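You operate a simulated robot arm through the tools that you are given. There is no shell and no other tool. Be economical: measure what you need, move in short steps, check, and stop when the job is done.

You run a simulated two-armed robot. Do the job below in one go: nothing can be reset, and whatever is moved stays where it is left.

JOB
Load the cheese roll in the label dispenser and feed out a label.
Fine: the empty core goes on the table by the counter; shut the lid and tighten its star knob. Set down upright: empty core, what you pick out.

The check looks at the end state, three seconds after you hand in, the way a careful person would. Anything else that was tipped, shoved, dropped, spilled or broken makes it a failure. Lids that push on must go on centred and level and be pressed home; caps that screw on are set level and turned clockwise until they are tight.

ROBOT AND FRAMES
Two 7-joint arms with fingered hands on one trunk, on a base that drives. Base frame: it is fixed to the floor where the robot stands at the start and does not move with it; the origin is under the middle of the robot, x ahead of it, y to its left, z up. Lengths are in m, angles in rad, forces in N, time in s.
The left shoulder is at the start at [0.073, 0.157, 1.284], the right one opposite. With the tool pointing down near the work surface each hand reaches from about 0.1 to 0.84 m from the robot's upright axis, wherever it stands, measured 20 degrees to its own side. Places, roughly: dispenser lid [0.7, 0.1, 1]; dispenser slide [0.6, 0.1, 0.9]; dispenser star knob [0.6, 0, 1]; peg of the label dispenser [0.7, 0.1, 0.9]; table in front of the counter box [0.6, 0.4, 0.8]. Payload 4 kg a hand.
The TCP of each hand is the grasp point between the finger pads, 0.03 m short of the fingertips. In the tool frame z runs along the fingers and y along their closing line. Largest opening 0.104 m; the body of the gripper starts 0.035 m behind the TCP. The gripper is a hand of 3 fingers: y runs from the thumb to the fingers, the wrist lies at [-0.015, -0.104, -0.178] in the tool frame, and closing takes about 1.5 s.
Orientation is that of the tool frame in the base frame, as a unit quaternion [w, x, y, z]. With the fingers straight down and the wrist toward the robot, the tool's x, y and z point along [0, 1, 0], [1, 0, 0] and [0, 0, -1] of the base frame.

CONTROLS
- The arms move only by the tool drive_tool. It takes "left_deltas", "right_deltas" or both (then of equal length, played together; a hand with none holds still); each is a list of rows, each an object of numbers (a shift or turn left out is 0, a gripper value left out holds the last): "tx", "ty", "tz": the shift along the base's x, y, z in mm; "wx", "wy", "wz": the turn, a rotation vector about the base's x, y, z in degrees. In form: [{"tx": .., "ty": .., "tz": .., "wx": .., "wy": .., "wz": ..}, ...]. A call has 1 to 12 rows; each row is the pose to reach, as a shift and turn from the pose commanded when the call began. "left_jaw" and "right_jaw" are, for a hand that has rows, the gripper command, from -1 (shut) to 1 (fully open), values between in proportion, set as the call begins (left out, the last holds). A row lasts 0.2 s, in which the tool goes at most 0.05 m and 0.15 rad; a call with a longer step from one row to the next is refused whole, and so is a gripper value outside its range. A pose out of reach is approached as far as the arm can. The call stops where the force on the tool passes 40 N (or 10 N more than at its start, if that is more) or the arm is blocked; 0.2 s more then pass. Each finger travels about 0.153 m/s and halts on what it meets, pressing with about 27 N; the grip force reading is that of the motor and also rises with nothing between the fingers. The clock runs only during rows and for 0.2 s after the last one: add rows that repeat a pose to give the fingers time. The reply holds the time, the measured pose of the TCP, the force on the tool along the base axes, the opening and the grip force, in the units named above and with some noise, with the torque about the TCP (base axes, N m) and any sound that the robot's microphone picked up.
- Cameras (640 x 400 px; columns grow to the right, rows downward): "scene" is now at [0.1291, 0.047, 1.5141]; the picture's right is [0.51, -0.86, 0.00], its down [-0.49, -0.29, -0.82] and it looks along [0.71, 0.41, -0.57] (base axes); focal length 273 px, centre (320, 200). "left" rides on the left gripper at [-0.064, -0.094, -0.117] in its tool frame; the picture's right is [-0.72, -0.33, 0.61], its down [0.64, -0.65, 0.41] and it looks along [0.27, 0.68, 0.68] (tool axes); focal length 238 px, centre (320, 200). "right" rides on the right gripper at [0.064, -0.094, -0.117] in its tool frame; the picture's right is [-0.72, 0.33, -0.61], its down [-0.64, -0.65, 0.41] and it looks along [-0.27, 0.68, 0.68] (tool axes); focal length 238 px, centre (320, 200). There is no depth. A picture from a camera that has moved, and an enlarged one, comes with that camera's place and axes in the base frame and with its lens.
- snapshot(camera): a new picture of that camera. The clock stands still meanwhile.
- raise_lower(by): slides the trunk up (or, below 0, down) by that many m; the arms and the scene camera ride with it, the base frame stays. It gives what a move gives, with no picture.
- roll_base(legs): drives the robot by 1 to 6 legs, each [ahead, left, turn to the left] in m, m and rad, along the robot's own axes; the way and the turn of a leg run together, so that a leg with both is an arc; at most 1.5 m and 3.142 rad a leg. The arms and the cameras ride along, it lands a little off, and it stops where it bumps. It gives what a move gives.
- finger_targets(index, middle, thumb_bend, thumb_turn, hand): sets how far each is bent, from 0 (flat) to 100 (curled in); at 30 the hand is open as for a grip, at 70 the pads meet at the TCP. One left out holds its place. A second passes; each finger stops where it meets its share of the squeeze, and holds until it gets a number again. A gripper value or a shape takes the hand back. It gives what a move gives, with no picture; readings hold the bend of each and the force on the fingers (four entries, about 0 where the hand has none), thumb and palm. thumb_turn goes from beside the hand (0) to across from the fingers (100), as for a grip.
- set_grasp(shape, hand): the hand has 3 fingers and takes this shape, open, in about a second: jaw (thumb against the fingers, like two jaws); tri (thumb and two fingers); tip (a fingertip pinch); poke (one finger out to press); point (the index stretched); flat (the hand flat); cup (the hand cupped); fist (a fist). The gripper value then closes the fingers along that shape, each until it touches; the sizes above hold for jaw. It gives what a move gives, with no picture.
- turn_head(pan, tilt): turns the head with the scene camera to pan (to the left, within 1.501 rad either way) and tilt (down, from -0.506 to 1.204), counted from straight ahead of the robot. It gives what a move gives.
- inspect(camera, box): a new picture of the part [left, top, right, bottom] of that camera's present view, enlarged. The clock stands still meanwhile.
- job_done(): hands the job in; it is judged then, once.

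Work in short steps. Places have to be worked out from the pictures, the camera data and where the tool is seen: move nearer, look again, correct. Check each grasp and each placing, and mend what went wrong. You have 120 turns and 100 pictures in all, those below and enlarged ones among them. Open the grippers and draw the arms clear of the work before you hand the job in, unless the task says otherwise; then end with one line.

The tools are called after ">>>" as name(argument=value, ...) on one line, values as JSON. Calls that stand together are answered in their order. drive_tool: Moves the arms, as the interface text tells. Its arguments: {"type":"object","properties":{"left_deltas":{"type":"array","items":{"type":"object","properties":{"tx":{"type":"number"},"ty":{"type":"number"},"tz":{"type":"number"},"wx":{"type":"number"},"wy":{"type":"number"},"wz":{"type":"number"}}}},"left_jaw":{"type":"number"},"right_deltas":{"type":"array","items":{"type":"object","properties":{"tx":{"type":"number"},"ty":{"type":"number"},"tz":{"type":"number"},"wx":{"type":"number"},"wy":{"type":"number"},"wz":{"type":"number"}}}},"right_jaw":{"type":"number"}},"required":[]} The other tools are called the same way: raise_lower (by) slides the trunk up or down; set_grasp (shape, hand) gives the hand a shape; finger_targets (index, middle, thumb_bend, thumb_turn, hand) moves the fingers one by one; roll_base (legs) drives the base; turn_head (pan, tilt) turns the head that bears the scene camera; snapshot (camera) takes a picture; inspect (camera, box) takes an enlarged picture of a part of a camera's view; job_done () hands the job in.

At the start:

```text
clock: 0.0
left_ee_pos: [0.3989, 0.4649, 1.3177]
left_orientation: [0.0, 0.707, 0.707, -0.001]
left_contact_force: [0.4, -0.1, -1.1]
left_ft_torque: [0.0, 0.0, -0.03]
left_opening: 0.1035
left_grasp_force: 0.1
left_shape: jaw
left_bend: [30.0, 30.0, 30.0, 98.0]
left_finger forces: [0.0, 0.0, 0.0, 0.0, 0.0, 0.0]
right_ee_pos: [0.5817, 0.0097, 1.3288]
right_orientation: [0.0, 0.707, 0.708, -0.001]
right_contact_force: [0.0, 0.0, -0.2]
right_ft_torque: [0.02, 0.02, 0.02]
right_opening: 0.1035
right_grasp_force: 0.0
right_shape: jaw
right_bend: [30.0, 30.0, 30.0, 98.0]
right_finger forces: [0.1, 0.0, 0.1, 0.0, 0.0, 0.0]
trunk travel left (down, up): [-0.7, 0.24]
robot x, y, heading: [-0.0012, -0.002, -0.0]
head pan, tilt: [0.531, 0.609]
```

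scene: 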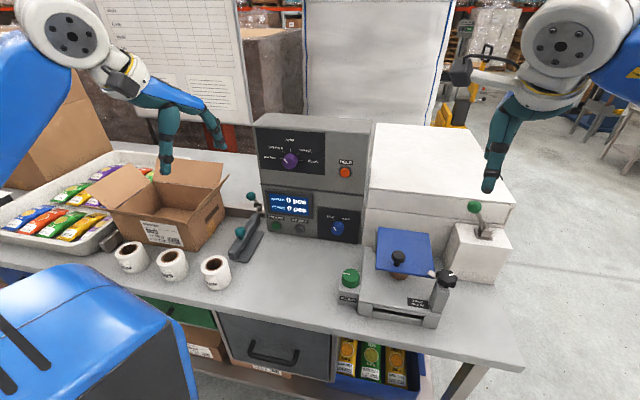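
right: 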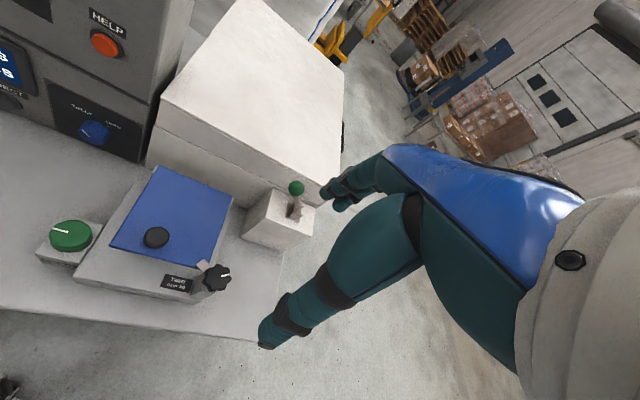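
left: 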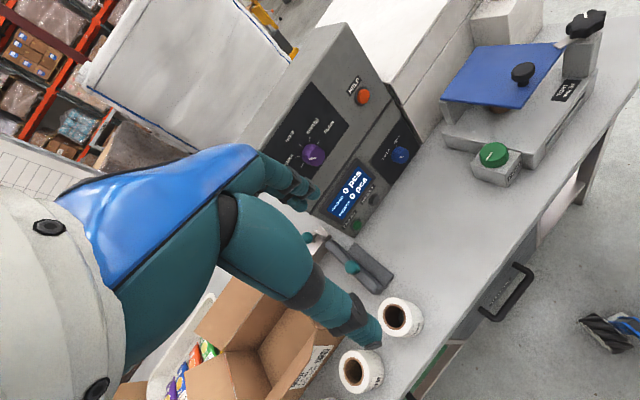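

I'll look closer at the rolls and the dispenser first.

>>> inspect(camera="scene", box=[90, 220, 250, 320])

>>> inspect(camera="scene", box=[320, 190, 520, 330])

>>> inspect(camera="right", box=[30, 150, 330, 337])

>>> inspect(camera="left", box=[320, 0, 640, 200])

```text
4.00 times, centred on (170, 270) of scene
camera zoom: at [0.1291, 0.047, 1.5141], right [0.51, -0.86, 0.0], down [-0.49, -0.29, -0.82], along [0.71, 0.41, -0.57], focal length 1092 px, centre (920, -80)
```

zoom: 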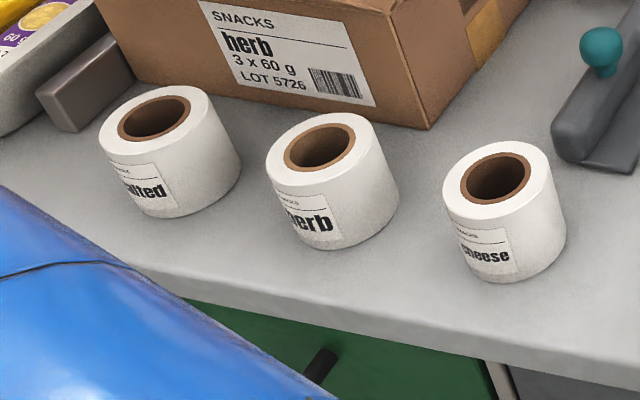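

```text
2.86 times, centred on (420, 260) of scene
camera zoom: at [0.1291, 0.047, 1.5141], right [0.51, -0.86, 0.0], down [-0.49, -0.29, -0.82], along [0.71, 0.41, -0.57], focal length 780 px, centre (34, 29)
```

zoom: 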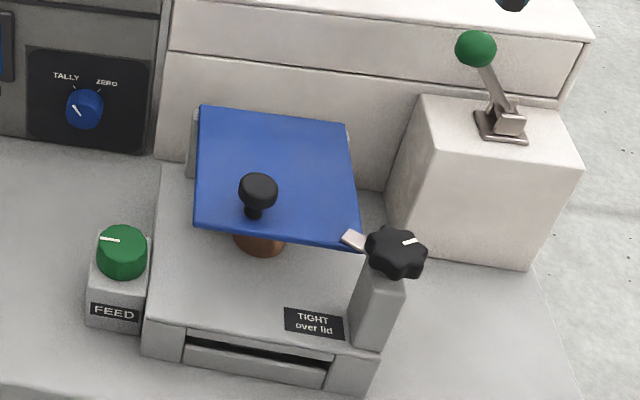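

```text
2.13 times, centred on (180, 244) of right
camera zoom: at [0.4886, 0.0724, 1.446], right [0.33, -0.72, 0.61], down [-0.65, -0.64, -0.4], along [0.68, -0.27, -0.68], focal length 508 px, centre (619, 107)
```

zoom: 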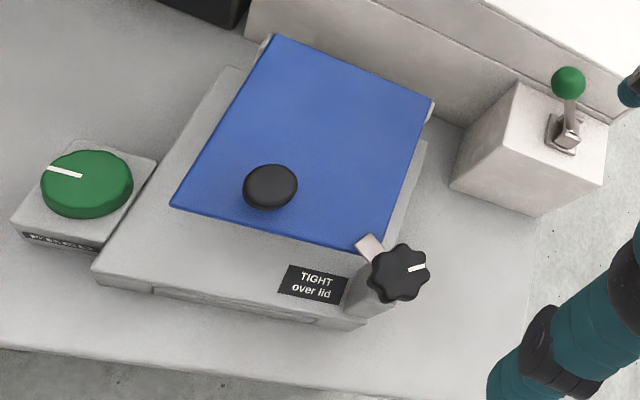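

```text
2.00 times, centred on (480, 100) of left
camera zoom: at [0.3056, 0.399, 1.4339], right [-0.33, -0.72, -0.61], down [-0.65, 0.64, -0.4], along [0.68, 0.27, -0.68], focal length 477 px, centre (0, 400)
```

zoom: 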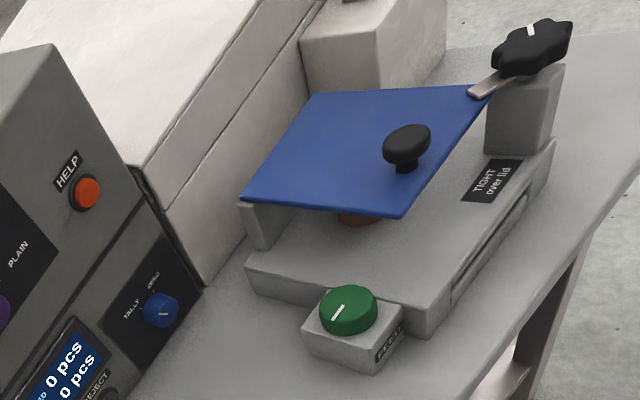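

The dispenser looks yawed about 18°, with the star knob near (0.616, 0.004, 1.03) and the lid knob near (0.61, 0.114, 1.045). I'll bring the right hand above the star knob and look again.

>>> drive_tool(right_deltas=[{"tx": 9, "ty": -1, "tz": -40}, {"tx": 18, "ty": -3, "tz": -80}, {"tx": 27, "ty": -4, "tz": -120}, {"tx": 34, "ty": -5, "tz": -160}])

>>> turn_head(pan=0.05, tilt=0.75)

>>> snapshot(camera="scene")

>>> snapshot(camera="right")

```text
clock: 1.0
left_ee_pos: [0.3996, 0.4623, 1.3169]
left_orientation: [-0.001, 0.707, 0.707, 0.0]
left_contact_force: [0.0, 0.4, -0.5]
left_ft_torque: [0.0, 0.04, 0.02]
left_opening: 0.1038
left_grasp_force: 0.1
left_shape: jaw
left_bend: [30.0, 30.0, 30.0, 98.0]
left_finger forces: [0.0, 0.0, 0.2, 0.1, 0.0, 0.1]
right_ee_pos: [0.6158, 0.0041, 1.1675]
right_orientation: [-0.001, 0.707, 0.707, 0.0]
right_contact_force: [-0.1, -0.2, 0.1]
right_ft_torque: [0.01, 0.0, 0.01]
right_opening: 0.1036
right_grasp_force: 0.1
right_shape: jaw
right_bend: [30.0, 30.0, 30.0, 98.0]
right_finger forces: [0.0, 0.1, 0.0, 0.1, 0.1, 0.0]
trunk travel left (down, up): [-0.7, 0.24]
robot x, y, heading: [-0.0006, 0.0012, -0.003]
head pan, tilt: [0.531, 0.609]
```

```text
clock: 1.9
left_ee_pos: [0.398, 0.4626, 1.3185]
left_orientation: [0.0, 0.707, 0.707, -0.001]
left_contact_force: [-0.8, -0.5, 0.3]
left_ft_torque: [-0.01, 0.01, -0.01]
left_opening: 0.1036
left_grasp_force: 0.1
left_shape: jaw
left_bend: [30.0, 30.0, 30.0, 98.0]
left_finger forces: [0.1, 0.0, 0.0, 0.1, 0.0, 0.0]
right_ee_pos: [0.6156, 0.0042, 1.1682]
right_orientation: [-0.001, 0.707, 0.707, 0.0]
right_contact_force: [-0.4, 0.4, -0.3]
right_ft_torque: [0.02, 0.01, -0.01]
right_opening: 0.1036
right_grasp_force: 0.0
right_shape: jaw
right_bend: [30.0, 30.0, 30.0, 98.0]
right_finger forces: [0.0, 0.0, 0.1, 0.0, 0.1, 0.0]
trunk travel left (down, up): [-0.7, 0.24]
robot x, y, heading: [-0.0006, -0.002, 0.003]
head pan, tilt: [0.051, 0.75]
```

```text
92 pictures are left
camera scene: at [0.1358, 0.0064, 1.5021], right [0.05, -1.0, 0.0], down [-0.68, -0.04, -0.73], along [0.73, 0.04, -0.68], focal length 273 px, centre (320, 200)
```

scene: 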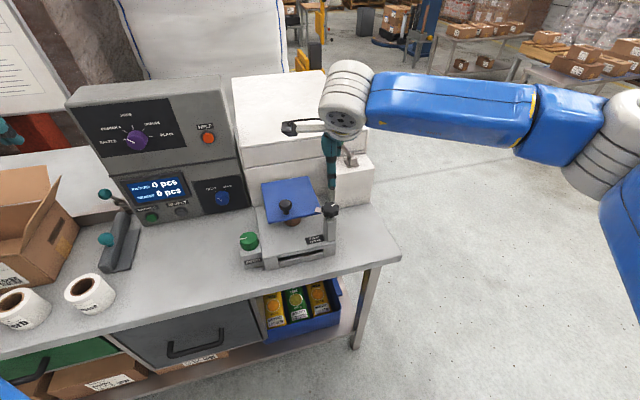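

```text
91 pictures are left
camera right: at [0.5212, 0.0673, 1.2851], right [0.33, -0.72, 0.61], down [-0.65, -0.64, -0.4], along [0.68, -0.27, -0.68], focal length 238 px, centre (320, 200)
```

right: 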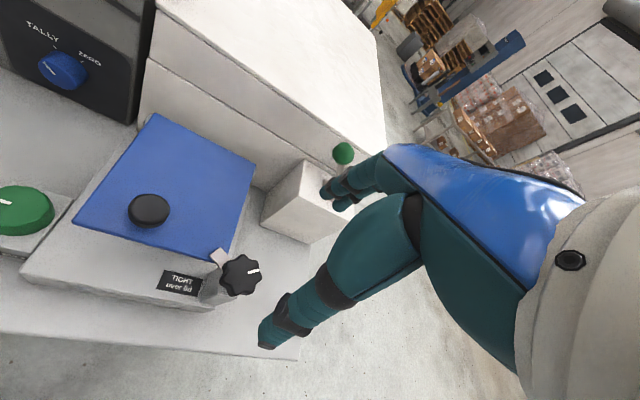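

Both views agree on the star knob at about (0.612, 0.007). I'll zoom in to see the tongue and the open gap between the lid and the base.

>>> inspect(camera="scene", box=[230, 160, 374, 280])

>>> inspect(camera="right", box=[130, 200, 330, 325])

```text
3.33 times, centred on (302, 220) of scene
camera zoom: at [0.1358, 0.0064, 1.5021], right [0.05, -1.0, 0.0], down [-0.68, -0.04, -0.73], along [0.73, 0.04, -0.68], focal length 910 px, centre (380, 133)
```

zoom: 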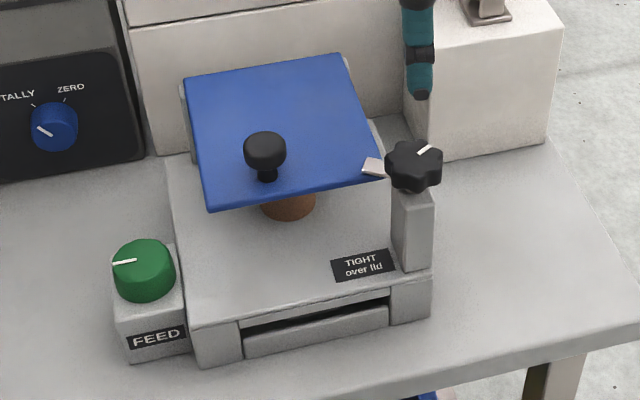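

```text
3.20 times, centred on (230, 262) of right
camera zoom: at [0.5212, 0.0673, 1.2851], right [0.33, -0.72, 0.61], down [-0.65, -0.64, -0.4], along [0.68, -0.27, -0.68], focal length 763 px, centre (608, 0)
```

zoom: 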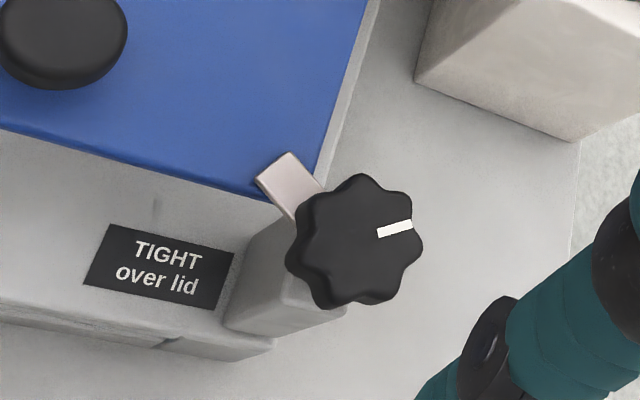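

The tongue points over the lid corner, so turning the knob counterclockwise should swing it off. I'm lowering the right hand onto the star knob and closing.

>>> drive_tool(right_deltas=[{"tx": -2, "ty": 2, "tz": -40}, {"tx": -4, "ty": 3, "tz": -80}, {"tx": -4, "ty": 3, "tz": -110}, {"tx": -4, "ty": 3, "tz": -125}], right_jaw=0.6)

>>> snapshot(camera="right")

>>> inspect(camera="scene", box=[230, 160, 374, 280])

```text
clock: 2.9
left_ee_pos: [0.3987, 0.4634, 1.3172]
left_orientation: [0.001, 0.707, 0.707, 0.001]
left_contact_force: [0.2, 0.1, -0.3]
left_ft_torque: [0.04, -0.01, -0.04]
left_opening: 0.1037
left_grasp_force: 0.0
left_shape: jaw
left_bend: [30.0, 30.0, 30.0, 98.0]
left_finger forces: [0.1, 0.0, 0.1, 0.0, 0.0, 0.1]
right_ee_pos: [0.61, 0.0026, 1.0449]
right_orientation: [0.001, 0.707, 0.707, 0.0]
right_contact_force: [-0.4, -1.2, 0.0]
right_ft_torque: [0.01, -0.01, -0.01]
right_opening: 0.0834
right_grasp_force: 0.0
right_shape: jaw
right_bend: [27.0, 34.0, 49.0, 99.0]
right_finger forces: [0.0, 0.0, 0.0, 0.0, 0.0, 0.1]
trunk travel left (down, up): [-0.7, 0.24]
robot x, y, heading: [0.0034, 0.0044, 0.002]
head pan, tilt: [0.051, 0.75]
```

```text
88 pictures are left
camera right: at [0.5162, 0.0671, 1.1618], right [0.33, -0.72, 0.61], down [-0.65, -0.64, -0.4], along [0.68, -0.27, -0.68], focal length 238 px, centre (320, 200)
```

right: 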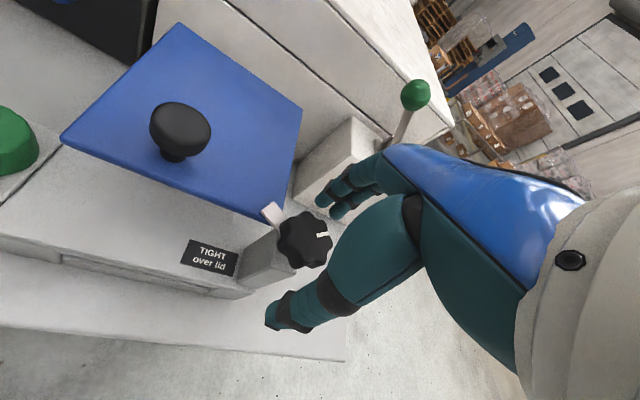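

```text
3.33 times, centred on (302, 220) of scene
camera zoom: at [0.1362, 0.0064, 1.502], right [0.05, -1.0, 0.0], down [-0.68, -0.04, -0.73], along [0.73, 0.04, -0.68], focal length 910 px, centre (380, 133)
```

zoom: 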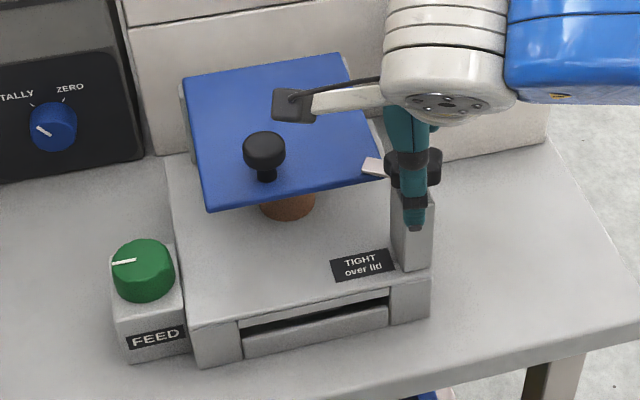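

The knob is about 6 mm further in +y than the tool. I'll correct that and close on it.

>>> drive_tool(right_deltas=[{"tx": 0, "ty": 6, "tz": 0}, {"tx": 0, "ty": 6, "tz": 0}, {"ty": 6}, {"ty": 6}, {"ty": 6}, {"ty": 6}], right_jaw=-1)

>>> inspect(camera="right", box=[160, 140, 400, 340])

```text
clock: 4.3
left_ee_pos: [0.3987, 0.4626, 1.3171]
left_orientation: [0.001, 0.707, 0.707, 0.0]
left_contact_force: [0.8, 0.3, -0.3]
left_ft_torque: [-0.02, -0.01, -0.02]
left_opening: 0.1036
left_grasp_force: 0.1
left_shape: jaw
left_bend: [30.0, 30.0, 30.0, 98.0]
left_finger forces: [0.1, 0.0, 0.1, 0.0, 0.0, 0.0]
right_ee_pos: [0.6101, 0.0112, 1.0448]
right_orientation: [-0.001, 0.707, 0.707, -0.001]
right_contact_force: [-2.5, -1.6, -3.8]
right_ft_torque: [0.01, 0.06, 0.02]
right_opening: 0.0337
right_grasp_force: 27.4
right_shape: jaw
right_bend: [74.0, 44.0, 74.0, 100.0]
right_finger forces: [12.9, 9.5, 0.0, 0.0, 24.4, 0.0]
trunk travel left (down, up): [-0.7, 0.24]
robot x, y, heading: [0.0028, 0.0012, -0.002]
head pan, tilt: [0.051, 0.75]
```

```text
2.00 times, centred on (280, 240) of right
camera zoom: at [0.5158, 0.0739, 1.1623], right [0.33, -0.72, 0.61], down [-0.65, -0.64, -0.4], along [0.68, -0.27, -0.68], focal length 477 px, centre (400, 120)
```

zoom: 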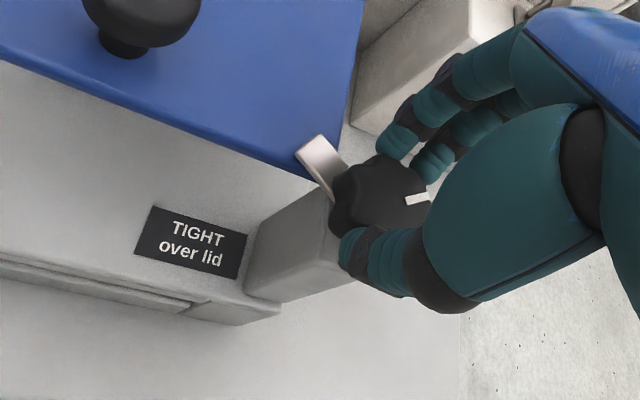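

It holds on both fingers and the thumb. I'm turning it counterclockwise about 50°.

>>> drive_tool(right_deltas=[{"wz": 8}, {"wz": 16}, {"wz": 24}, {"wz": 32}, {"wz": 40}, {"wz": 48}])

>>> inspect(camera="scene", box=[230, 160, 374, 280])

>>> snapshot(camera="right")

```text
clock: 5.7
left_ee_pos: [0.3976, 0.4561, 1.3197]
left_orientation: [-0.003, 0.707, 0.707, 0.001]
left_contact_force: [0.0, -0.2, -0.5]
left_ft_torque: [0.01, 0.01, -0.04]
left_opening: 0.1036
left_grasp_force: 0.2
left_shape: jaw
left_bend: [30.0, 30.0, 30.0, 98.0]
left_finger forces: [0.1, 0.0, 0.0, 0.0, 0.1, 0.0]
right_ee_pos: [0.6113, 0.0048, 1.0456]
right_orientation: [-0.001, 0.359, 0.934, 0.002]
right_contact_force: [-8.0, -15.8, -0.9]
right_ft_torque: [-0.48, 0.31, -0.15]
right_opening: 0.0304
right_grasp_force: 26.7
right_shape: jaw
right_bend: [74.0, 47.0, 72.0, 100.0]
right_finger forces: [9.5, 6.9, 0.1, 0.0, 31.9, 0.0]
trunk travel left (down, up): [-0.7, 0.24]
robot x, y, heading: [-0.002, -0.0023, 0.001]
head pan, tilt: [0.051, 0.75]
```

```text
3.33 times, centred on (302, 220) of scene
camera zoom: at [0.1342, -0.0023, 1.5022], right [0.05, -1.0, 0.0], down [-0.68, -0.03, -0.73], along [0.73, 0.04, -0.68], focal length 910 px, centre (380, 133)
```

zoom: 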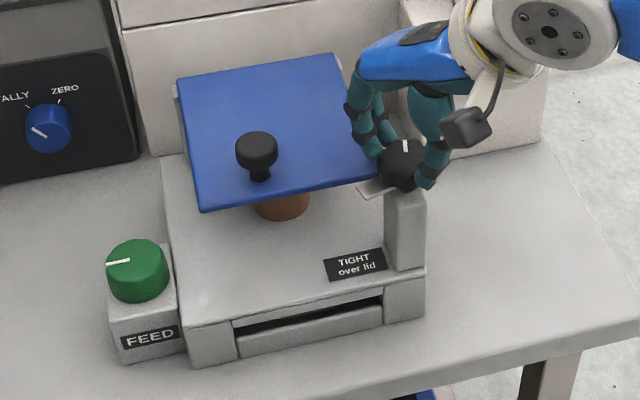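

```text
84 pictures are left
camera right: at [0.501, -0.0228, 1.1627], right [0.75, -0.24, 0.61], down [0.04, -0.91, -0.41], along [0.66, 0.33, -0.68], focal length 238 px, centre (320, 200)
```

right: 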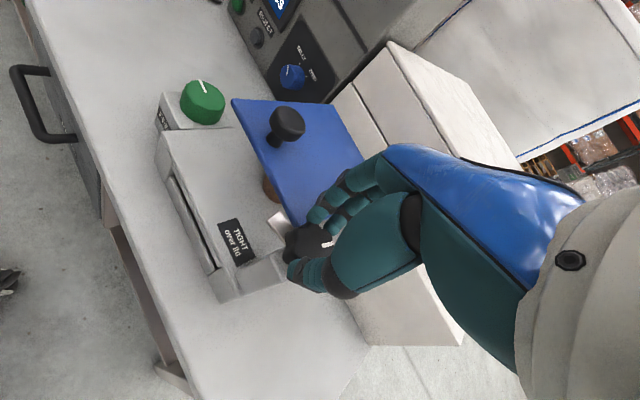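

The tongue turns with the knob and is nearly off the lid. I'll keep turning and ease the sideways force.

>>> drive_tool(right_deltas=[{"ty": -3, "wz": 8}, {"ty": -5, "wz": 16}, {"ty": -5, "wz": 24}, {"ty": -5, "wz": 32}, {"ty": -5, "wz": 40}, {"ty": -5, "wz": 48}])

>>> inspect(camera="scene", box=[230, 160, 374, 280])

```text
clock: 7.1
left_ee_pos: [0.3983, 0.458, 1.3187]
left_orientation: [-0.002, 0.707, 0.707, 0.001]
left_contact_force: [-0.6, -0.2, -0.3]
left_ft_torque: [0.0, 0.01, 0.01]
left_opening: 0.1038
left_grasp_force: 0.0
left_shape: jaw
left_bend: [30.0, 30.0, 30.0, 98.0]
left_finger forces: [0.1, 0.0, 0.1, 0.0, 0.1, 0.0]
right_ee_pos: [0.6123, 0.0044, 1.0457]
right_orientation: [0.0, 0.293, 0.956, 0.002]
right_contact_force: [-4.5, -14.6, -3.3]
right_ft_torque: [-0.46, 0.27, -0.12]
right_opening: 0.0304
right_grasp_force: 27.1
right_shape: jaw
right_bend: [74.0, 46.0, 73.0, 100.0]
right_finger forces: [10.1, 7.5, 0.0, 0.0, 30.3, 0.0]
right hand out of reach, approached as far as the arm can: row 2, 3, 4, 5, 6
trunk travel left (down, up): [-0.7, 0.24]
robot x, y, heading: [0.0009, -0.0002, -0.003]
head pan, tilt: [0.051, 0.75]
```

```text
3.33 times, centred on (302, 220) of scene
camera zoom: at [0.1354, -0.0006, 1.5021], right [0.05, -1.0, 0.0], down [-0.68, -0.03, -0.73], along [0.73, 0.04, -0.68], focal length 910 px, centre (380, 133)
```

zoom: 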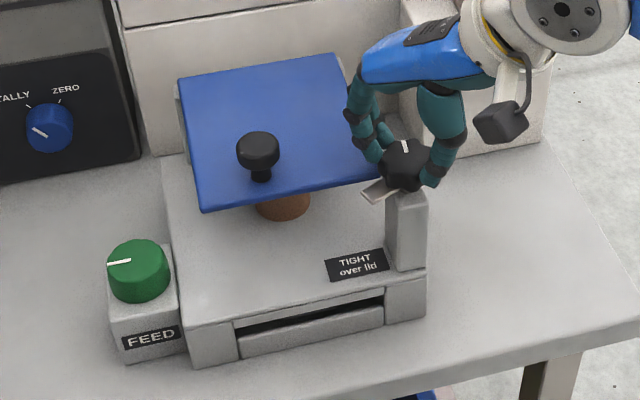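

I've hit the wrist limit at about 56°. I'll release, rise and wind back, then regrip.

>>> drive_tool(right_deltas=[{}, {}, {}, {"tz": 20}, {"tz": 50}, {"tz": 60, "wz": -8}, {"tz": 60, "wz": -16}, {"tz": 60, "wz": -24}, {"tz": 60, "wz": -32}, {"tz": 60, "wz": -40}, {"tz": 60, "wz": -48}], right_jaw=0.6)

>>> snapshot(camera="right")

```text
clock: 9.5
left_ee_pos: [0.3979, 0.4644, 1.3155]
left_orientation: [0.001, 0.708, 0.707, 0.0]
left_contact_force: [0.6, 0.2, -0.8]
left_ft_torque: [0.02, 0.0, -0.01]
left_opening: 0.1037
left_grasp_force: 0.1
left_shape: jaw
left_bend: [30.0, 30.0, 30.0, 98.0]
left_finger forces: [0.0, 0.0, 0.0, 0.0, 0.0, 0.0]
right_ee_pos: [0.6126, 0.0083, 1.1049]
right_orientation: [0.001, 0.657, 0.754, -0.001]
right_contact_force: [0.4, -0.8, -0.7]
right_ft_torque: [0.02, -0.04, 0.0]
right_opening: 0.083
right_grasp_force: 0.0
right_shape: jaw
right_bend: [27.0, 34.0, 50.0, 99.0]
right_finger forces: [0.0, 0.0, 0.0, 0.0, 0.0, 0.1]
right hand out of reach, approached as far as the arm can: row 5
trunk travel left (down, up): [-0.7, 0.24]
robot x, y, heading: [-0.0008, -0.0015, -0.001]
head pan, tilt: [0.051, 0.75]
```

```text
82 pictures are left
camera right: at [0.5095, 0.0583, 1.2223], right [0.42, -0.67, 0.62], down [-0.56, -0.72, -0.4], along [0.71, -0.17, -0.68], focal length 238 px, centre (320, 200)
```

right: 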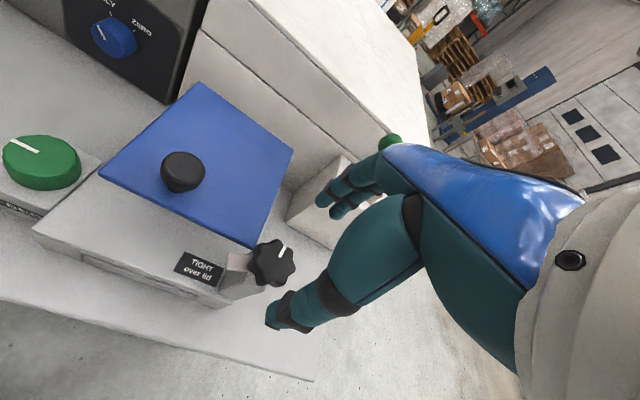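

The knob is at (0.610, 0.010). I'll wind back another 32°, lower and grip again.

>>> drive_tool(right_deltas=[{"wz": -8}, {"wz": -16}, {"wz": -24}, {"wz": -32, "tz": -20, "tx": -2, "ty": 2}, {"wz": -32, "tz": -50, "tx": -2, "ty": 2}, {"wz": -32, "tz": -61, "tx": -2, "ty": 2}], right_jaw=0.6)

>>> drive_tool(right_deltas=[{}, {}, {}, {}, {}], right_jaw=-1)

>>> snapshot(camera="right")

```text
clock: 10.9
left_ee_pos: [0.3984, 0.4611, 1.3168]
left_orientation: [0.0, 0.707, 0.707, 0.0]
left_contact_force: [-0.6, 0.2, -0.3]
left_ft_torque: [-0.02, 0.0, 0.03]
left_opening: 0.1036
left_grasp_force: 0.0
left_shape: jaw
left_bend: [30.0, 30.0, 30.0, 98.0]
left_finger forces: [0.1, 0.0, 0.0, 0.1, 0.0, 0.1]
right_ee_pos: [0.6098, 0.0077, 1.0417]
right_orientation: [0.001, 0.839, 0.544, -0.001]
right_contact_force: [0.1, -0.5, 0.1]
right_ft_torque: [0.01, -0.02, -0.02]
right_opening: 0.0831
right_grasp_force: 0.1
right_shape: jaw
right_bend: [27.0, 34.0, 50.0, 99.0]
right_finger forces: [0.0, 0.0, 0.1, 0.1, 0.0, 0.1]
trunk travel left (down, up): [-0.7, 0.24]
robot x, y, heading: [-0.0001, -0.0006, 0.005]
head pan, tilt: [0.051, 0.75]
```

```text
clock: 12.1
left_ee_pos: [0.3984, 0.4615, 1.3179]
left_orientation: [0.0, 0.707, 0.707, 0.0]
left_contact_force: [-0.1, 0.8, 0.1]
left_ft_torque: [0.02, 0.03, -0.03]
left_opening: 0.1038
left_grasp_force: 0.0
left_shape: jaw
left_bend: [30.0, 30.0, 30.0, 98.0]
left_finger forces: [0.0, 0.0, 0.0, 0.0, 0.0, 0.1]
right_ee_pos: [0.6091, 0.0073, 1.0423]
right_orientation: [0.001, 0.839, 0.544, -0.001]
right_contact_force: [-1.8, 0.3, -3.4]
right_ft_torque: [-0.05, 0.03, -0.01]
right_opening: 0.0339
right_grasp_force: 27.0
right_shape: jaw
right_bend: [74.0, 44.0, 73.0, 100.0]
right_finger forces: [15.4, 8.1, 0.1, 0.1, 25.1, 0.0]
trunk travel left (down, up): [-0.7, 0.24]
robot x, y, heading: [-0.001, -0.0012, 0.004]
head pan, tilt: [0.051, 0.75]
```

```text
81 pictures are left
camera right: at [0.5489, 0.1045, 1.1599], right [0.01, -0.79, 0.61], down [-0.86, -0.32, -0.4], along [0.51, -0.53, -0.68], focal length 238 px, centre (320, 200)
```

right: 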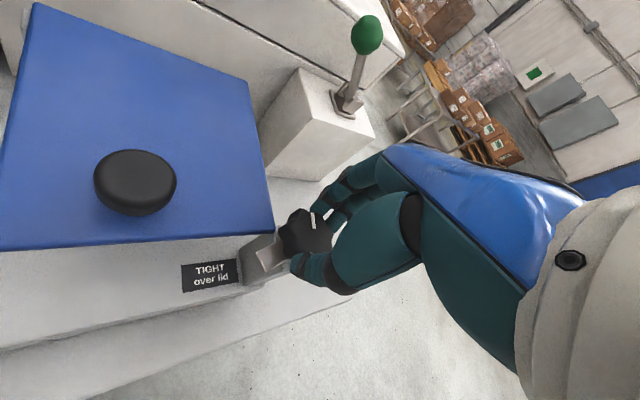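

The tongue already looks off the lid edge. I'll turn about 60° more for clearance.

>>> drive_tool(right_deltas=[{"wz": 8}, {"wz": 16}, {"wz": 24}, {"wz": 32}, {"wz": 40}, {"wz": 48}, {"wz": 56}, {"wz": 62}])

>>> drive_tool(right_deltas=[{}, {}, {}, {"tz": 20}, {"tz": 60}, {"tz": 100}, {"tz": 140, "tx": -20, "ty": -20}, {"tz": 160, "tx": -50, "ty": -50}, {"tz": 160, "tx": -80, "ty": -80}, {"tz": 160, "tx": -110, "ty": -110}], right_jaw=0.6)

>>> inspect(camera="scene", box=[230, 160, 374, 280])

>>> snapshot(camera="scene")

```text
clock: 13.9
left_ee_pos: [0.3998, 0.456, 1.3199]
left_orientation: [-0.002, 0.707, 0.707, 0.002]
left_contact_force: [0.1, 0.2, -0.3]
left_ft_torque: [0.01, 0.01, 0.05]
left_opening: 0.1037
left_grasp_force: 0.1
left_shape: jaw
left_bend: [30.0, 30.0, 30.0, 98.0]
left_finger forces: [0.0, 0.1, 0.0, 0.1, 0.0, 0.1]
right_ee_pos: [0.611, 0.0006, 1.0429]
right_orientation: [0.0, 0.439, 0.899, 0.001]
right_contact_force: [3.5, -16.7, -3.5]
right_ft_torque: [-0.4, 0.0, -0.26]
right_opening: 0.0314
right_grasp_force: 26.7
right_shape: jaw
right_bend: [74.0, 45.0, 72.0, 100.0]
right_finger forces: [12.8, 8.6, 0.1, 0.0, 30.7, 0.0]
trunk travel left (down, up): [-0.7, 0.24]
robot x, y, heading: [-0.0005, -0.0014, -0.001]
head pan, tilt: [0.051, 0.75]
```

```text
clock: 16.1
left_ee_pos: [0.3963, 0.4617, 1.3186]
left_orientation: [0.0, 0.708, 0.707, 0.001]
left_contact_force: [0.5, 0.3, -0.5]
left_ft_torque: [-0.04, -0.02, 0.01]
left_opening: 0.1039
left_grasp_force: 0.1
left_shape: jaw
left_bend: [30.0, 30.0, 30.0, 98.0]
left_finger forces: [0.0, 0.0, 0.0, 0.1, 0.0, 0.0]
right_ee_pos: [0.4972, -0.1029, 1.204]
right_orientation: [0.0, 0.438, 0.899, 0.001]
right_contact_force: [-0.8, -0.2, -0.6]
right_ft_torque: [-0.02, 0.01, -0.01]
right_opening: 0.083
right_grasp_force: 0.1
right_shape: jaw
right_bend: [27.0, 34.0, 50.0, 99.0]
right_finger forces: [0.1, 0.0, 0.1, 0.0, 0.1, 0.0]
trunk travel left (down, up): [-0.7, 0.24]
robot x, y, heading: [0.0028, 0.0022, 0.0]
head pan, tilt: [0.051, 0.75]
```

```text
3.33 times, centred on (302, 220) of scene
camera zoom: at [0.1337, 0.0035, 1.5023], right [0.05, -1.0, 0.0], down [-0.68, -0.03, -0.73], along [0.73, 0.04, -0.68], focal length 910 px, centre (380, 133)
```

zoom: 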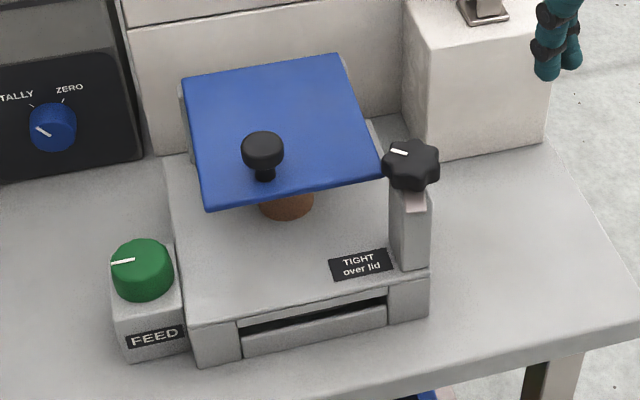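

```text
79 pictures are left
camera scene: at [0.1337, 0.0035, 1.5023], right [0.05, -1.0, 0.0], down [-0.68, -0.03, -0.73], along [0.73, 0.04, -0.68], focal length 273 px, centre (320, 200)
```

scene: 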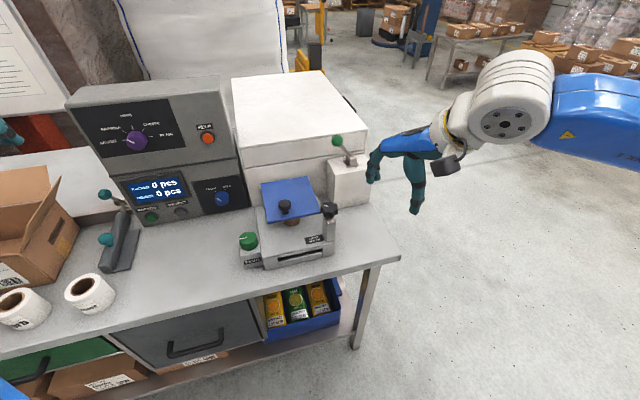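

The tongue is now clear. I'll open the lid by putting the closed left fingers under its front edge, so I'm bringing the left hand in front with a forward pitch and moving the right hand away.

>>> drive_tool(left_deltas=[{"tx": 6, "ty": -35, "tz": -10, "wx": 1.3, "wy": -7.3, "wz": 2.5}, {"tx": 12, "ty": -70, "tz": -20, "wx": 2.6, "wy": -14.6, "wz": 5}, {"tx": 18, "ty": -105, "tz": -40, "wx": 3.9, "wy": -21.9, "wz": 7.5}, {"tx": 24, "ty": -145, "tz": -65, "wx": 5.2, "wy": -29.2, "wz": 10}, {"tx": 30, "ty": -185, "tz": -90, "wx": 6.5, "wy": -36.5, "wz": 12.5}, {"tx": 36, "ty": -225, "tz": -115, "wx": 7.8, "wy": -43.8, "wz": 15}, {"tx": 40, "ty": -265, "tz": -140, "wx": 9, "wy": -50, "wz": 17.2}, {"tx": 44, "ty": -300, "tz": -165, "wx": 9.6, "wy": -54.4, "wz": 18.4}, {"tx": 48, "ty": -335, "tz": -190, "wx": 9.6, "wy": -54.4, "wz": 18.4}, {"tx": 52, "ty": -370, "tz": -215, "wx": 9.6, "wy": -54.4, "wz": 18.4}], left_jaw=-1, right_deltas=[{"ty": -15}, {"ty": -30}, {"ty": -45}, {"ty": -60}, {"ty": -75}, {"ty": -90}, {"ty": -105}, {"ty": -120}, {"ty": -135}, {"ty": -150}])

>>> snapshot(camera="scene")

>>> snapshot(camera="left")

```text
clock: 18.3
left_ee_pos: [0.4937, 0.2391, 1.2033]
left_orientation: [0.264, 0.51, 0.727, 0.377]
left_contact_force: [-0.1, -0.6, -1.0]
left_ft_torque: [0.02, 0.0, -0.01]
left_opening: 0.0
left_grasp_force: 27.3
left_shape: jaw
left_bend: [70.0, 70.0, 46.0, 100.0]
left_finger forces: [0.0, 0.1, 0.0, 0.0, 0.0, 0.0]
left hand out of reach, approached as far as the arm can: row 3, 4, 5, 6, 7, 8, 9, 10
right_ee_pos: [0.5016, -0.2538, 1.201]
right_orientation: [-0.001, 0.439, 0.899, 0.0]
right_contact_force: [0.6, -0.1, 0.4]
right_ft_torque: [0.03, 0.03, -0.02]
right_opening: 0.0828
right_grasp_force: 0.1
right_shape: jaw
right_bend: [27.0, 34.0, 50.0, 99.0]
right_finger forces: [0.0, 0.0, 0.1, 0.0, 0.1, 0.0]
trunk travel left (down, up): [-0.7, 0.24]
robot x, y, heading: [0.0005, 0.0012, 0.001]
head pan, tilt: [0.051, 0.75]
```

```text
78 pictures are left
camera scene: at [0.1376, 0.003, 1.5019], right [0.05, -1.0, 0.0], down [-0.68, -0.03, -0.73], along [0.73, 0.04, -0.68], focal length 273 px, centre (320, 200)
```

scene: 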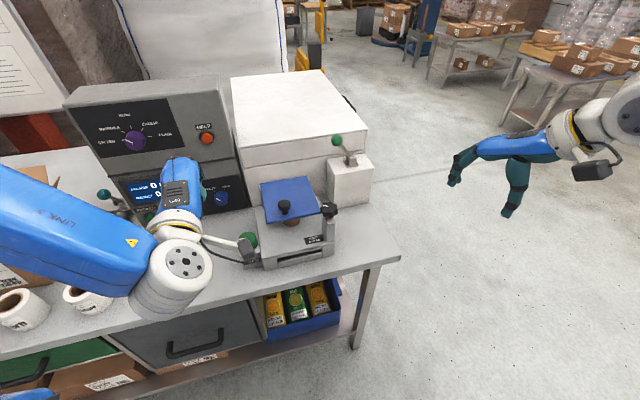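

```text
77 pictures are left
camera left: at [0.3746, 0.1259, 1.1931], right [0.54, -0.57, -0.62], down [-0.26, 0.59, -0.77], along [0.8, 0.58, 0.17], focal length 238 px, centre (320, 200)
```

left: 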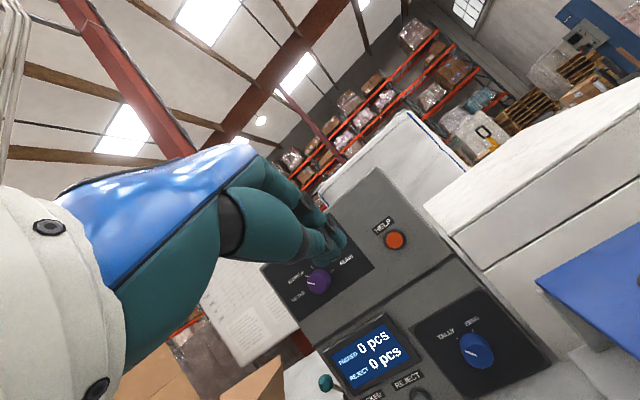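

The orientation was reached but the arm was folded too tightly. I'll back the base up 0.17 m for room.

>>> roll_base(legs=[[-0.17, 0, 0]])

>>> drive_tool(left_deltas=[{"tx": 16, "ty": -19, "tz": -10}, {"tx": 32, "ty": -38, "tz": -20}, {"tx": 48, "ty": -57, "tz": -30}, {"tx": 64, "ty": -76, "tz": -40}, {"tx": 80, "ty": -95, "tz": -50}, {"tx": 96, "ty": -114, "tz": -60}, {"tx": 112, "ty": -133, "tz": -75}, {"tx": 130, "ty": -150, "tz": -90}])

>>> snapshot(camera="left")

>>> snapshot(camera="scene")

```text
clock: 19.8
left_ee_pos: [0.3301, 0.2379, 1.2004]
left_orientation: [0.264, 0.512, 0.725, 0.377]
left_contact_force: [-0.4, 0.1, 0.1]
left_ft_torque: [0.0, -0.04, -0.02]
left_opening: 0.0001
left_grasp_force: 27.5
left_shape: jaw
left_bend: [70.0, 70.0, 46.0, 100.0]
left_finger forces: [0.1, 0.1, 0.0, 0.0, 0.1, 0.0]
right_ee_pos: [0.3362, -0.2554, 1.2008]
right_orientation: [-0.001, 0.442, 0.897, 0.0]
right_contact_force: [-0.2, -0.1, -0.2]
right_ft_torque: [0.0, 0.01, 0.02]
right_opening: 0.0832
right_grasp_force: 0.1
right_shape: jaw
right_bend: [27.0, 34.0, 50.0, 99.0]
right_finger forces: [0.0, 0.1, 0.0, 0.0, 0.0, 0.0]
trunk travel left (down, up): [-0.7, 0.24]
robot x, y, heading: [-0.166, 0.0009, -0.006]
head pan, tilt: [0.051, 0.75]
```

```text
clock: 21.6
left_ee_pos: [0.3866, 0.2341, 1.2243]
left_orientation: [0.265, 0.512, 0.725, 0.378]
left_contact_force: [-0.2, -0.5, 0.5]
left_ft_torque: [0.04, -0.02, -0.02]
left_opening: 0.0
left_grasp_force: 26.8
left_shape: jaw
left_bend: [70.0, 70.0, 46.0, 100.0]
left_finger forces: [0.1, 0.0, 0.0, 0.0, 0.0, 0.0]
left hand out of reach, approached as far as the arm can: row 1, 2, 3, 4, 5, 6, 7, 8
right_ee_pos: [0.3313, -0.2546, 1.2045]
right_orientation: [0.0, 0.442, 0.897, 0.001]
right_contact_force: [-0.2, -0.3, -1.2]
right_ft_torque: [0.01, 0.01, -0.03]
right_opening: 0.0831
right_grasp_force: 0.1
right_shape: jaw
right_bend: [27.0, 34.0, 50.0, 99.0]
right_finger forces: [0.0, 0.0, 0.1, 0.1, 0.0, 0.0]
trunk travel left (down, up): [-0.7, 0.24]
robot x, y, heading: [-0.1649, 0.0033, -0.005]
head pan, tilt: [0.051, 0.75]
```

```text
76 pictures are left
camera left: at [0.2669, 0.1213, 1.2149], right [0.54, -0.57, -0.62], down [-0.26, 0.59, -0.77], along [0.8, 0.57, 0.17], focal length 238 px, centre (320, 200)
```

left: 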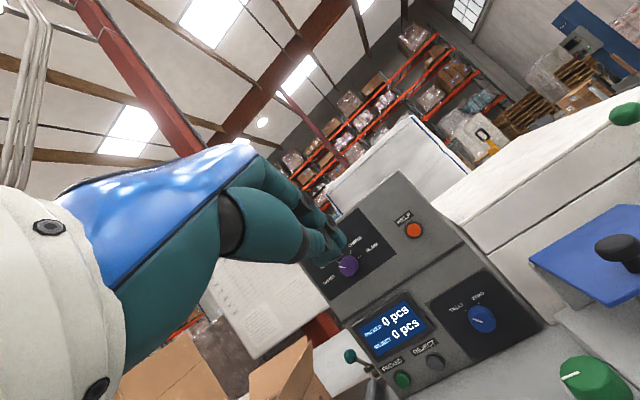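

```text
75 pictures are left
camera scene: at [-0.0311, 0.0029, 1.502], right [0.05, -1.0, 0.0], down [-0.68, -0.03, -0.73], along [0.73, 0.03, -0.68], focal length 273 px, centre (320, 200)
```

scene: 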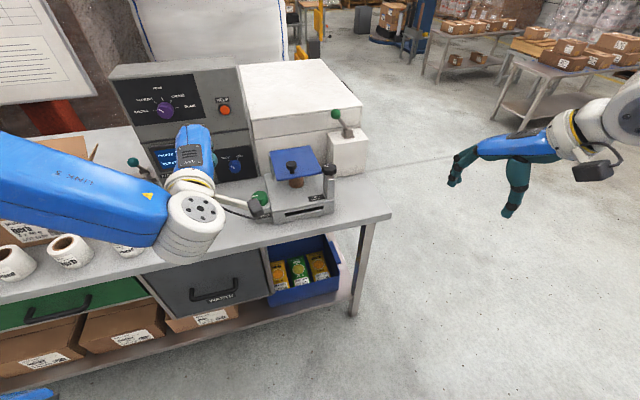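

The wrist limit blocks that forward pitch. New plan: the left hand grips the lid knob from above and lifts the lid part way, then the right hand's vertical fingers push the underside over. I'm returning the left hand to pointing down and driving ahead again.

>>> drive_tool(left_deltas=[{"wx": -1.3, "wy": 7.3, "wz": -2.5, "tz": 10}, {"wx": -2.6, "wy": 14.6, "wz": -5, "tz": 20}, {"wx": -3.9, "wy": 21.9, "wz": -7.5, "tz": 30}, {"wx": -5.2, "wy": 29.2, "wz": -10, "tz": 40}, {"wx": -6.5, "wy": 36.5, "wz": -12.5, "tz": 40}, {"wx": -7.8, "wy": 43.8, "wz": -15, "tz": 40}, {"wx": -9, "wy": 50, "wz": -17.2, "tz": 40}, {"wx": -9.6, "wy": 54.4, "wz": -18.4, "tz": 40}], left_jaw=0.4)

>>> roll_base(legs=[[0.15, 0, 0]])

>>> drive_tool(left_deltas=[{"wz": -8, "ty": -13, "tx": 8}, {"wz": -16, "ty": -26, "tx": 16}, {"wz": -24, "ty": -39, "tx": 24}, {"wz": -32, "ty": -52, "tx": 32}, {"wz": -40, "ty": -65, "tx": 40}, {"wz": -48, "ty": -78, "tx": 48}, {"wz": -56, "ty": -91, "tx": 56}])

```text
clock: 23.4
left_ee_pos: [0.3886, 0.2292, 1.2695]
left_orientation: [0.001, 0.709, 0.705, -0.001]
left_contact_force: [0.5, 0.4, 0.0]
left_ft_torque: [0.0, 0.0, -0.02]
left_opening: 0.0727
left_grasp_force: 0.1
left_shape: jaw
left_bend: [27.0, 37.0, 58.0, 99.0]
left_finger forces: [0.0, 0.1, 0.0, 0.0, 0.0, 0.0]
right_ee_pos: [0.3315, -0.2562, 1.2029]
right_orientation: [0.0, 0.442, 0.897, 0.0]
right_contact_force: [0.5, 0.9, 0.3]
right_ft_torque: [0.01, 0.01, 0.01]
right_opening: 0.0831
right_grasp_force: 0.0
right_shape: jaw
right_bend: [27.0, 34.0, 50.0, 99.0]
right_finger forces: [0.0, 0.1, 0.0, 0.0, 0.1, 0.1]
trunk travel left (down, up): [-0.7, 0.24]
robot x, y, heading: [-0.1606, 0.0005, -0.003]
head pan, tilt: [0.051, 0.75]
```

```text
clock: 24.7
left_ee_pos: [0.5347, 0.229, 1.2701]
left_orientation: [0.002, 0.707, 0.707, 0.0]
left_contact_force: [-0.2, -0.2, -0.3]
left_ft_torque: [0.0, 0.02, 0.03]
left_opening: 0.0726
left_grasp_force: 0.1
left_shape: jaw
left_bend: [27.0, 37.0, 58.0, 99.0]
left_finger forces: [0.0, 0.0, 0.0, 0.1, 0.0, 0.0]
right_ee_pos: [0.477, -0.2569, 1.2045]
right_orientation: [0.002, 0.441, 0.897, 0.002]
right_contact_force: [-0.5, 0.3, -0.2]
right_ft_torque: [0.02, 0.0, 0.0]
right_opening: 0.083
right_grasp_force: 0.0
right_shape: jaw
right_bend: [27.0, 34.0, 50.0, 99.0]
right_finger forces: [0.0, 0.0, 0.0, 0.0, 0.0, 0.1]
trunk travel left (down, up): [-0.7, 0.24]
robot x, y, heading: [-0.0172, -0.0004, -0.005]
head pan, tilt: [0.051, 0.75]
```

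```text
clock: 26.3
left_ee_pos: [0.5683, 0.1537, 1.2694]
left_orientation: [0.001, 0.957, 0.29, -0.003]
left_contact_force: [0.7, -0.1, 0.6]
left_ft_torque: [-0.02, 0.03, 0.0]
left_opening: 0.0728
left_grasp_force: 0.0
left_shape: jaw
left_bend: [27.0, 37.0, 58.0, 99.0]
left_finger forces: [0.1, 0.0, 0.1, 0.0, 0.0, 0.0]
left hand out of reach, approached as far as the arm can: row 6, 7
right_ee_pos: [0.4801, -0.2545, 1.2039]
right_orientation: [0.001, 0.441, 0.897, 0.002]
right_contact_force: [0.7, 0.1, 0.1]
right_ft_torque: [0.02, -0.03, -0.03]
right_opening: 0.083
right_grasp_force: 0.0
right_shape: jaw
right_bend: [27.0, 34.0, 50.0, 99.0]
right_finger forces: [0.1, 0.0, 0.0, 0.0, 0.0, 0.1]
trunk travel left (down, up): [-0.7, 0.24]
robot x, y, heading: [-0.0143, -0.0003, -0.009]
head pan, tilt: [0.051, 0.75]
```

The left hand is down at a yaw of about −56°. Now I'll check the view before lowering onto the lid knob.

>>> drive_tool(left_deltas=[{"tx": 14, "ty": -13, "tz": -40}, {"tx": 28, "ty": -26, "tz": -80}, {"tx": 40, "ty": -38, "tz": -115}])

>>> snapshot(camera="left")

>>> inspect(camera="scene", box=[210, 120, 402, 240])

```text
clock: 27.1
left_ee_pos: [0.5518, 0.1537, 1.1755]
left_orientation: [0.001, 0.957, 0.292, -0.002]
left_contact_force: [0.5, 0.2, 0.9]
left_ft_torque: [-0.01, -0.02, -0.03]
left_opening: 0.0731
left_grasp_force: 0.0
left_shape: jaw
left_bend: [27.0, 37.0, 58.0, 99.0]
left_finger forces: [0.0, 0.1, 0.0, 0.0, 0.0, 0.0]
left hand out of reach, approached as far as the arm can: row 1, 2, 3
right_ee_pos: [0.4812, -0.2544, 1.2034]
right_orientation: [0.001, 0.442, 0.897, 0.002]
right_contact_force: [0.9, 0.4, 0.1]
right_ft_torque: [-0.01, 0.0, -0.01]
right_opening: 0.0829
right_grasp_force: 0.1
right_shape: jaw
right_bend: [27.0, 34.0, 50.0, 99.0]
right_finger forces: [0.0, 0.0, 0.1, 0.0, 0.0, 0.0]
trunk travel left (down, up): [-0.7, 0.24]
robot x, y, heading: [-0.0165, -0.0035, -0.005]
head pan, tilt: [0.051, 0.75]
```

```text
74 pictures are left
camera left: at [0.4476, 0.1949, 1.2929], right [-0.78, -0.13, -0.61], down [0.17, 0.9, -0.41], along [0.6, -0.42, -0.68], focal length 238 px, centre (320, 200)
```

left: 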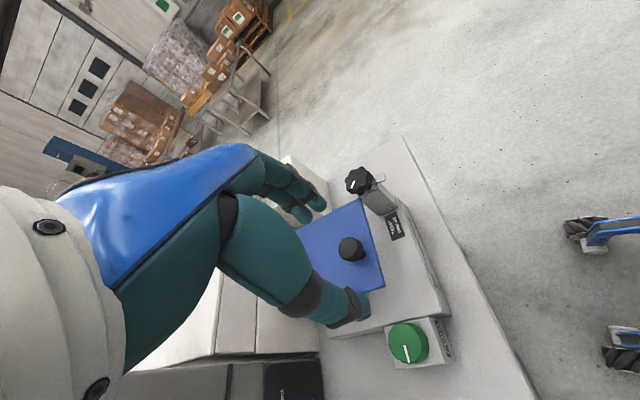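

```text
3.33 times, centred on (306, 180) of scene
camera zoom: at [0.1179, 0.0027, 1.5021], right [0.05, -1.0, 0.0], down [-0.68, -0.03, -0.73], along [0.73, 0.03, -0.68], focal length 910 px, centre (367, 267)
```

zoom: 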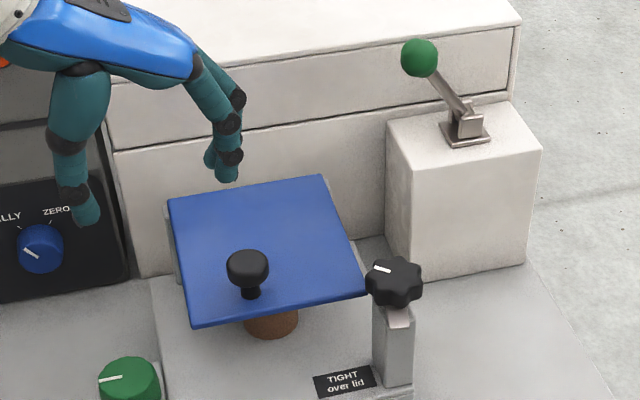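

That yaw runs into the limit further inward. I'll relax it to about −36° and go above the lid knob.

>>> drive_tool(left_deltas=[{"wz": 7}, {"wz": 14}, {"wz": 20}, {"wz": 20, "tx": 20, "ty": -13, "tz": -10}, {"wz": 20, "tx": 40, "ty": -26, "tz": -30}, {"wz": 20, "tx": 57, "ty": -39, "tz": -60}])

>>> snapshot(camera="left")

>>> inspect(camera="scene", box=[210, 120, 402, 240])

```text
clock: 28.5
left_ee_pos: [0.5588, 0.1556, 1.1462]
left_orientation: [0.002, 0.892, 0.452, 0.0]
left_contact_force: [-0.1, -0.4, 0.2]
left_ft_torque: [-0.01, 0.03, 0.0]
left_opening: 0.073
left_grasp_force: 0.1
left_shape: jaw
left_bend: [27.0, 37.0, 58.0, 99.0]
left_finger forces: [0.0, 0.0, 0.0, 0.0, 0.0, 0.2]
left hand out of reach, approached as far as the arm can: row 4, 5, 6
right_ee_pos: [0.4803, -0.2563, 1.2047]
right_orientation: [0.0, 0.442, 0.897, 0.002]
right_contact_force: [0.1, -0.2, 0.4]
right_ft_torque: [-0.02, -0.01, -0.01]
right_opening: 0.0832
right_grasp_force: 0.0
right_shape: jaw
right_bend: [27.0, 34.0, 50.0, 99.0]
right_finger forces: [0.0, 0.1, 0.0, 0.1, 0.1, 0.1]
trunk travel left (down, up): [-0.7, 0.24]
robot x, y, heading: [-0.0182, -0.0003, -0.0]
head pan, tilt: [0.051, 0.75]
```

```text
72 pictures are left
camera left: at [0.4444, 0.1587, 1.2641], right [-0.69, -0.39, -0.61], down [-0.15, 0.9, -0.41], along [0.71, -0.19, -0.68], focal length 238 px, centre (320, 200)
```

left: 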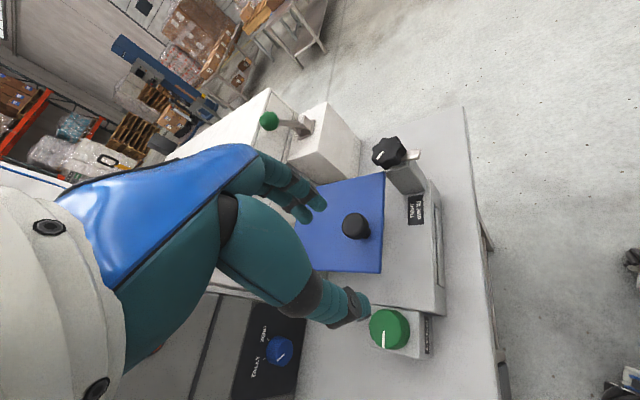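

```text
3.33 times, centred on (306, 180) of scene
camera zoom: at [0.1177, 0.0027, 1.5021], right [0.05, -1.0, 0.0], down [-0.68, -0.03, -0.73], along [0.73, 0.03, -0.68], focal length 910 px, centre (367, 267)
```

zoom: 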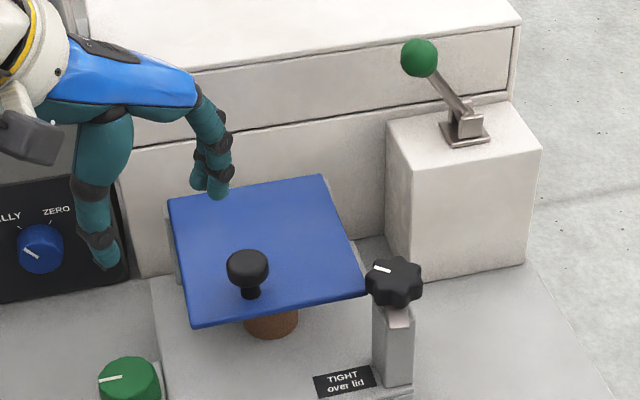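

The mirrored pose should be reachable, so the arm is probably in a bad elbow configuration. I'll unwind to the neutral start-like pose and come in again.

>>> drive_tool(left_deltas=[{"wz": 6, "tz": 40, "tx": -10, "ty": 30}, {"wz": 12, "tz": 80, "tx": -30, "ty": 70}, {"wz": 18, "tz": 120, "tx": -50, "ty": 110}, {"wz": 24, "tz": 150, "tx": -70, "ty": 150}, {"wz": 30, "tz": 170, "tx": -90, "ty": 190}, {"wz": 36, "tz": 170, "tx": -110, "ty": 230}, {"wz": 36, "tz": 170, "tx": -130, "ty": 270}, {"wz": 36, "tz": 170, "tx": -150, "ty": 305}])

>>> drive_tool(left_deltas=[{"tx": 16, "ty": -40}, {"tx": 32, "ty": -80}, {"tx": 48, "ty": -120}, {"tx": 64, "ty": -160}, {"tx": 80, "ty": -195, "tz": -20}, {"tx": 100, "ty": -230, "tz": -40}, {"tx": 120, "ty": -265, "tz": -70}, {"tx": 145, "ty": -290, "tz": -100}, {"tx": 170, "ty": -315, "tz": -130}, {"tx": 190, "ty": -335, "tz": -160}])

```text
refused: row 1 steps farther than a row can; nothing moved
```

```text
refused: row 7 steps farther than a row can; nothing moved
```

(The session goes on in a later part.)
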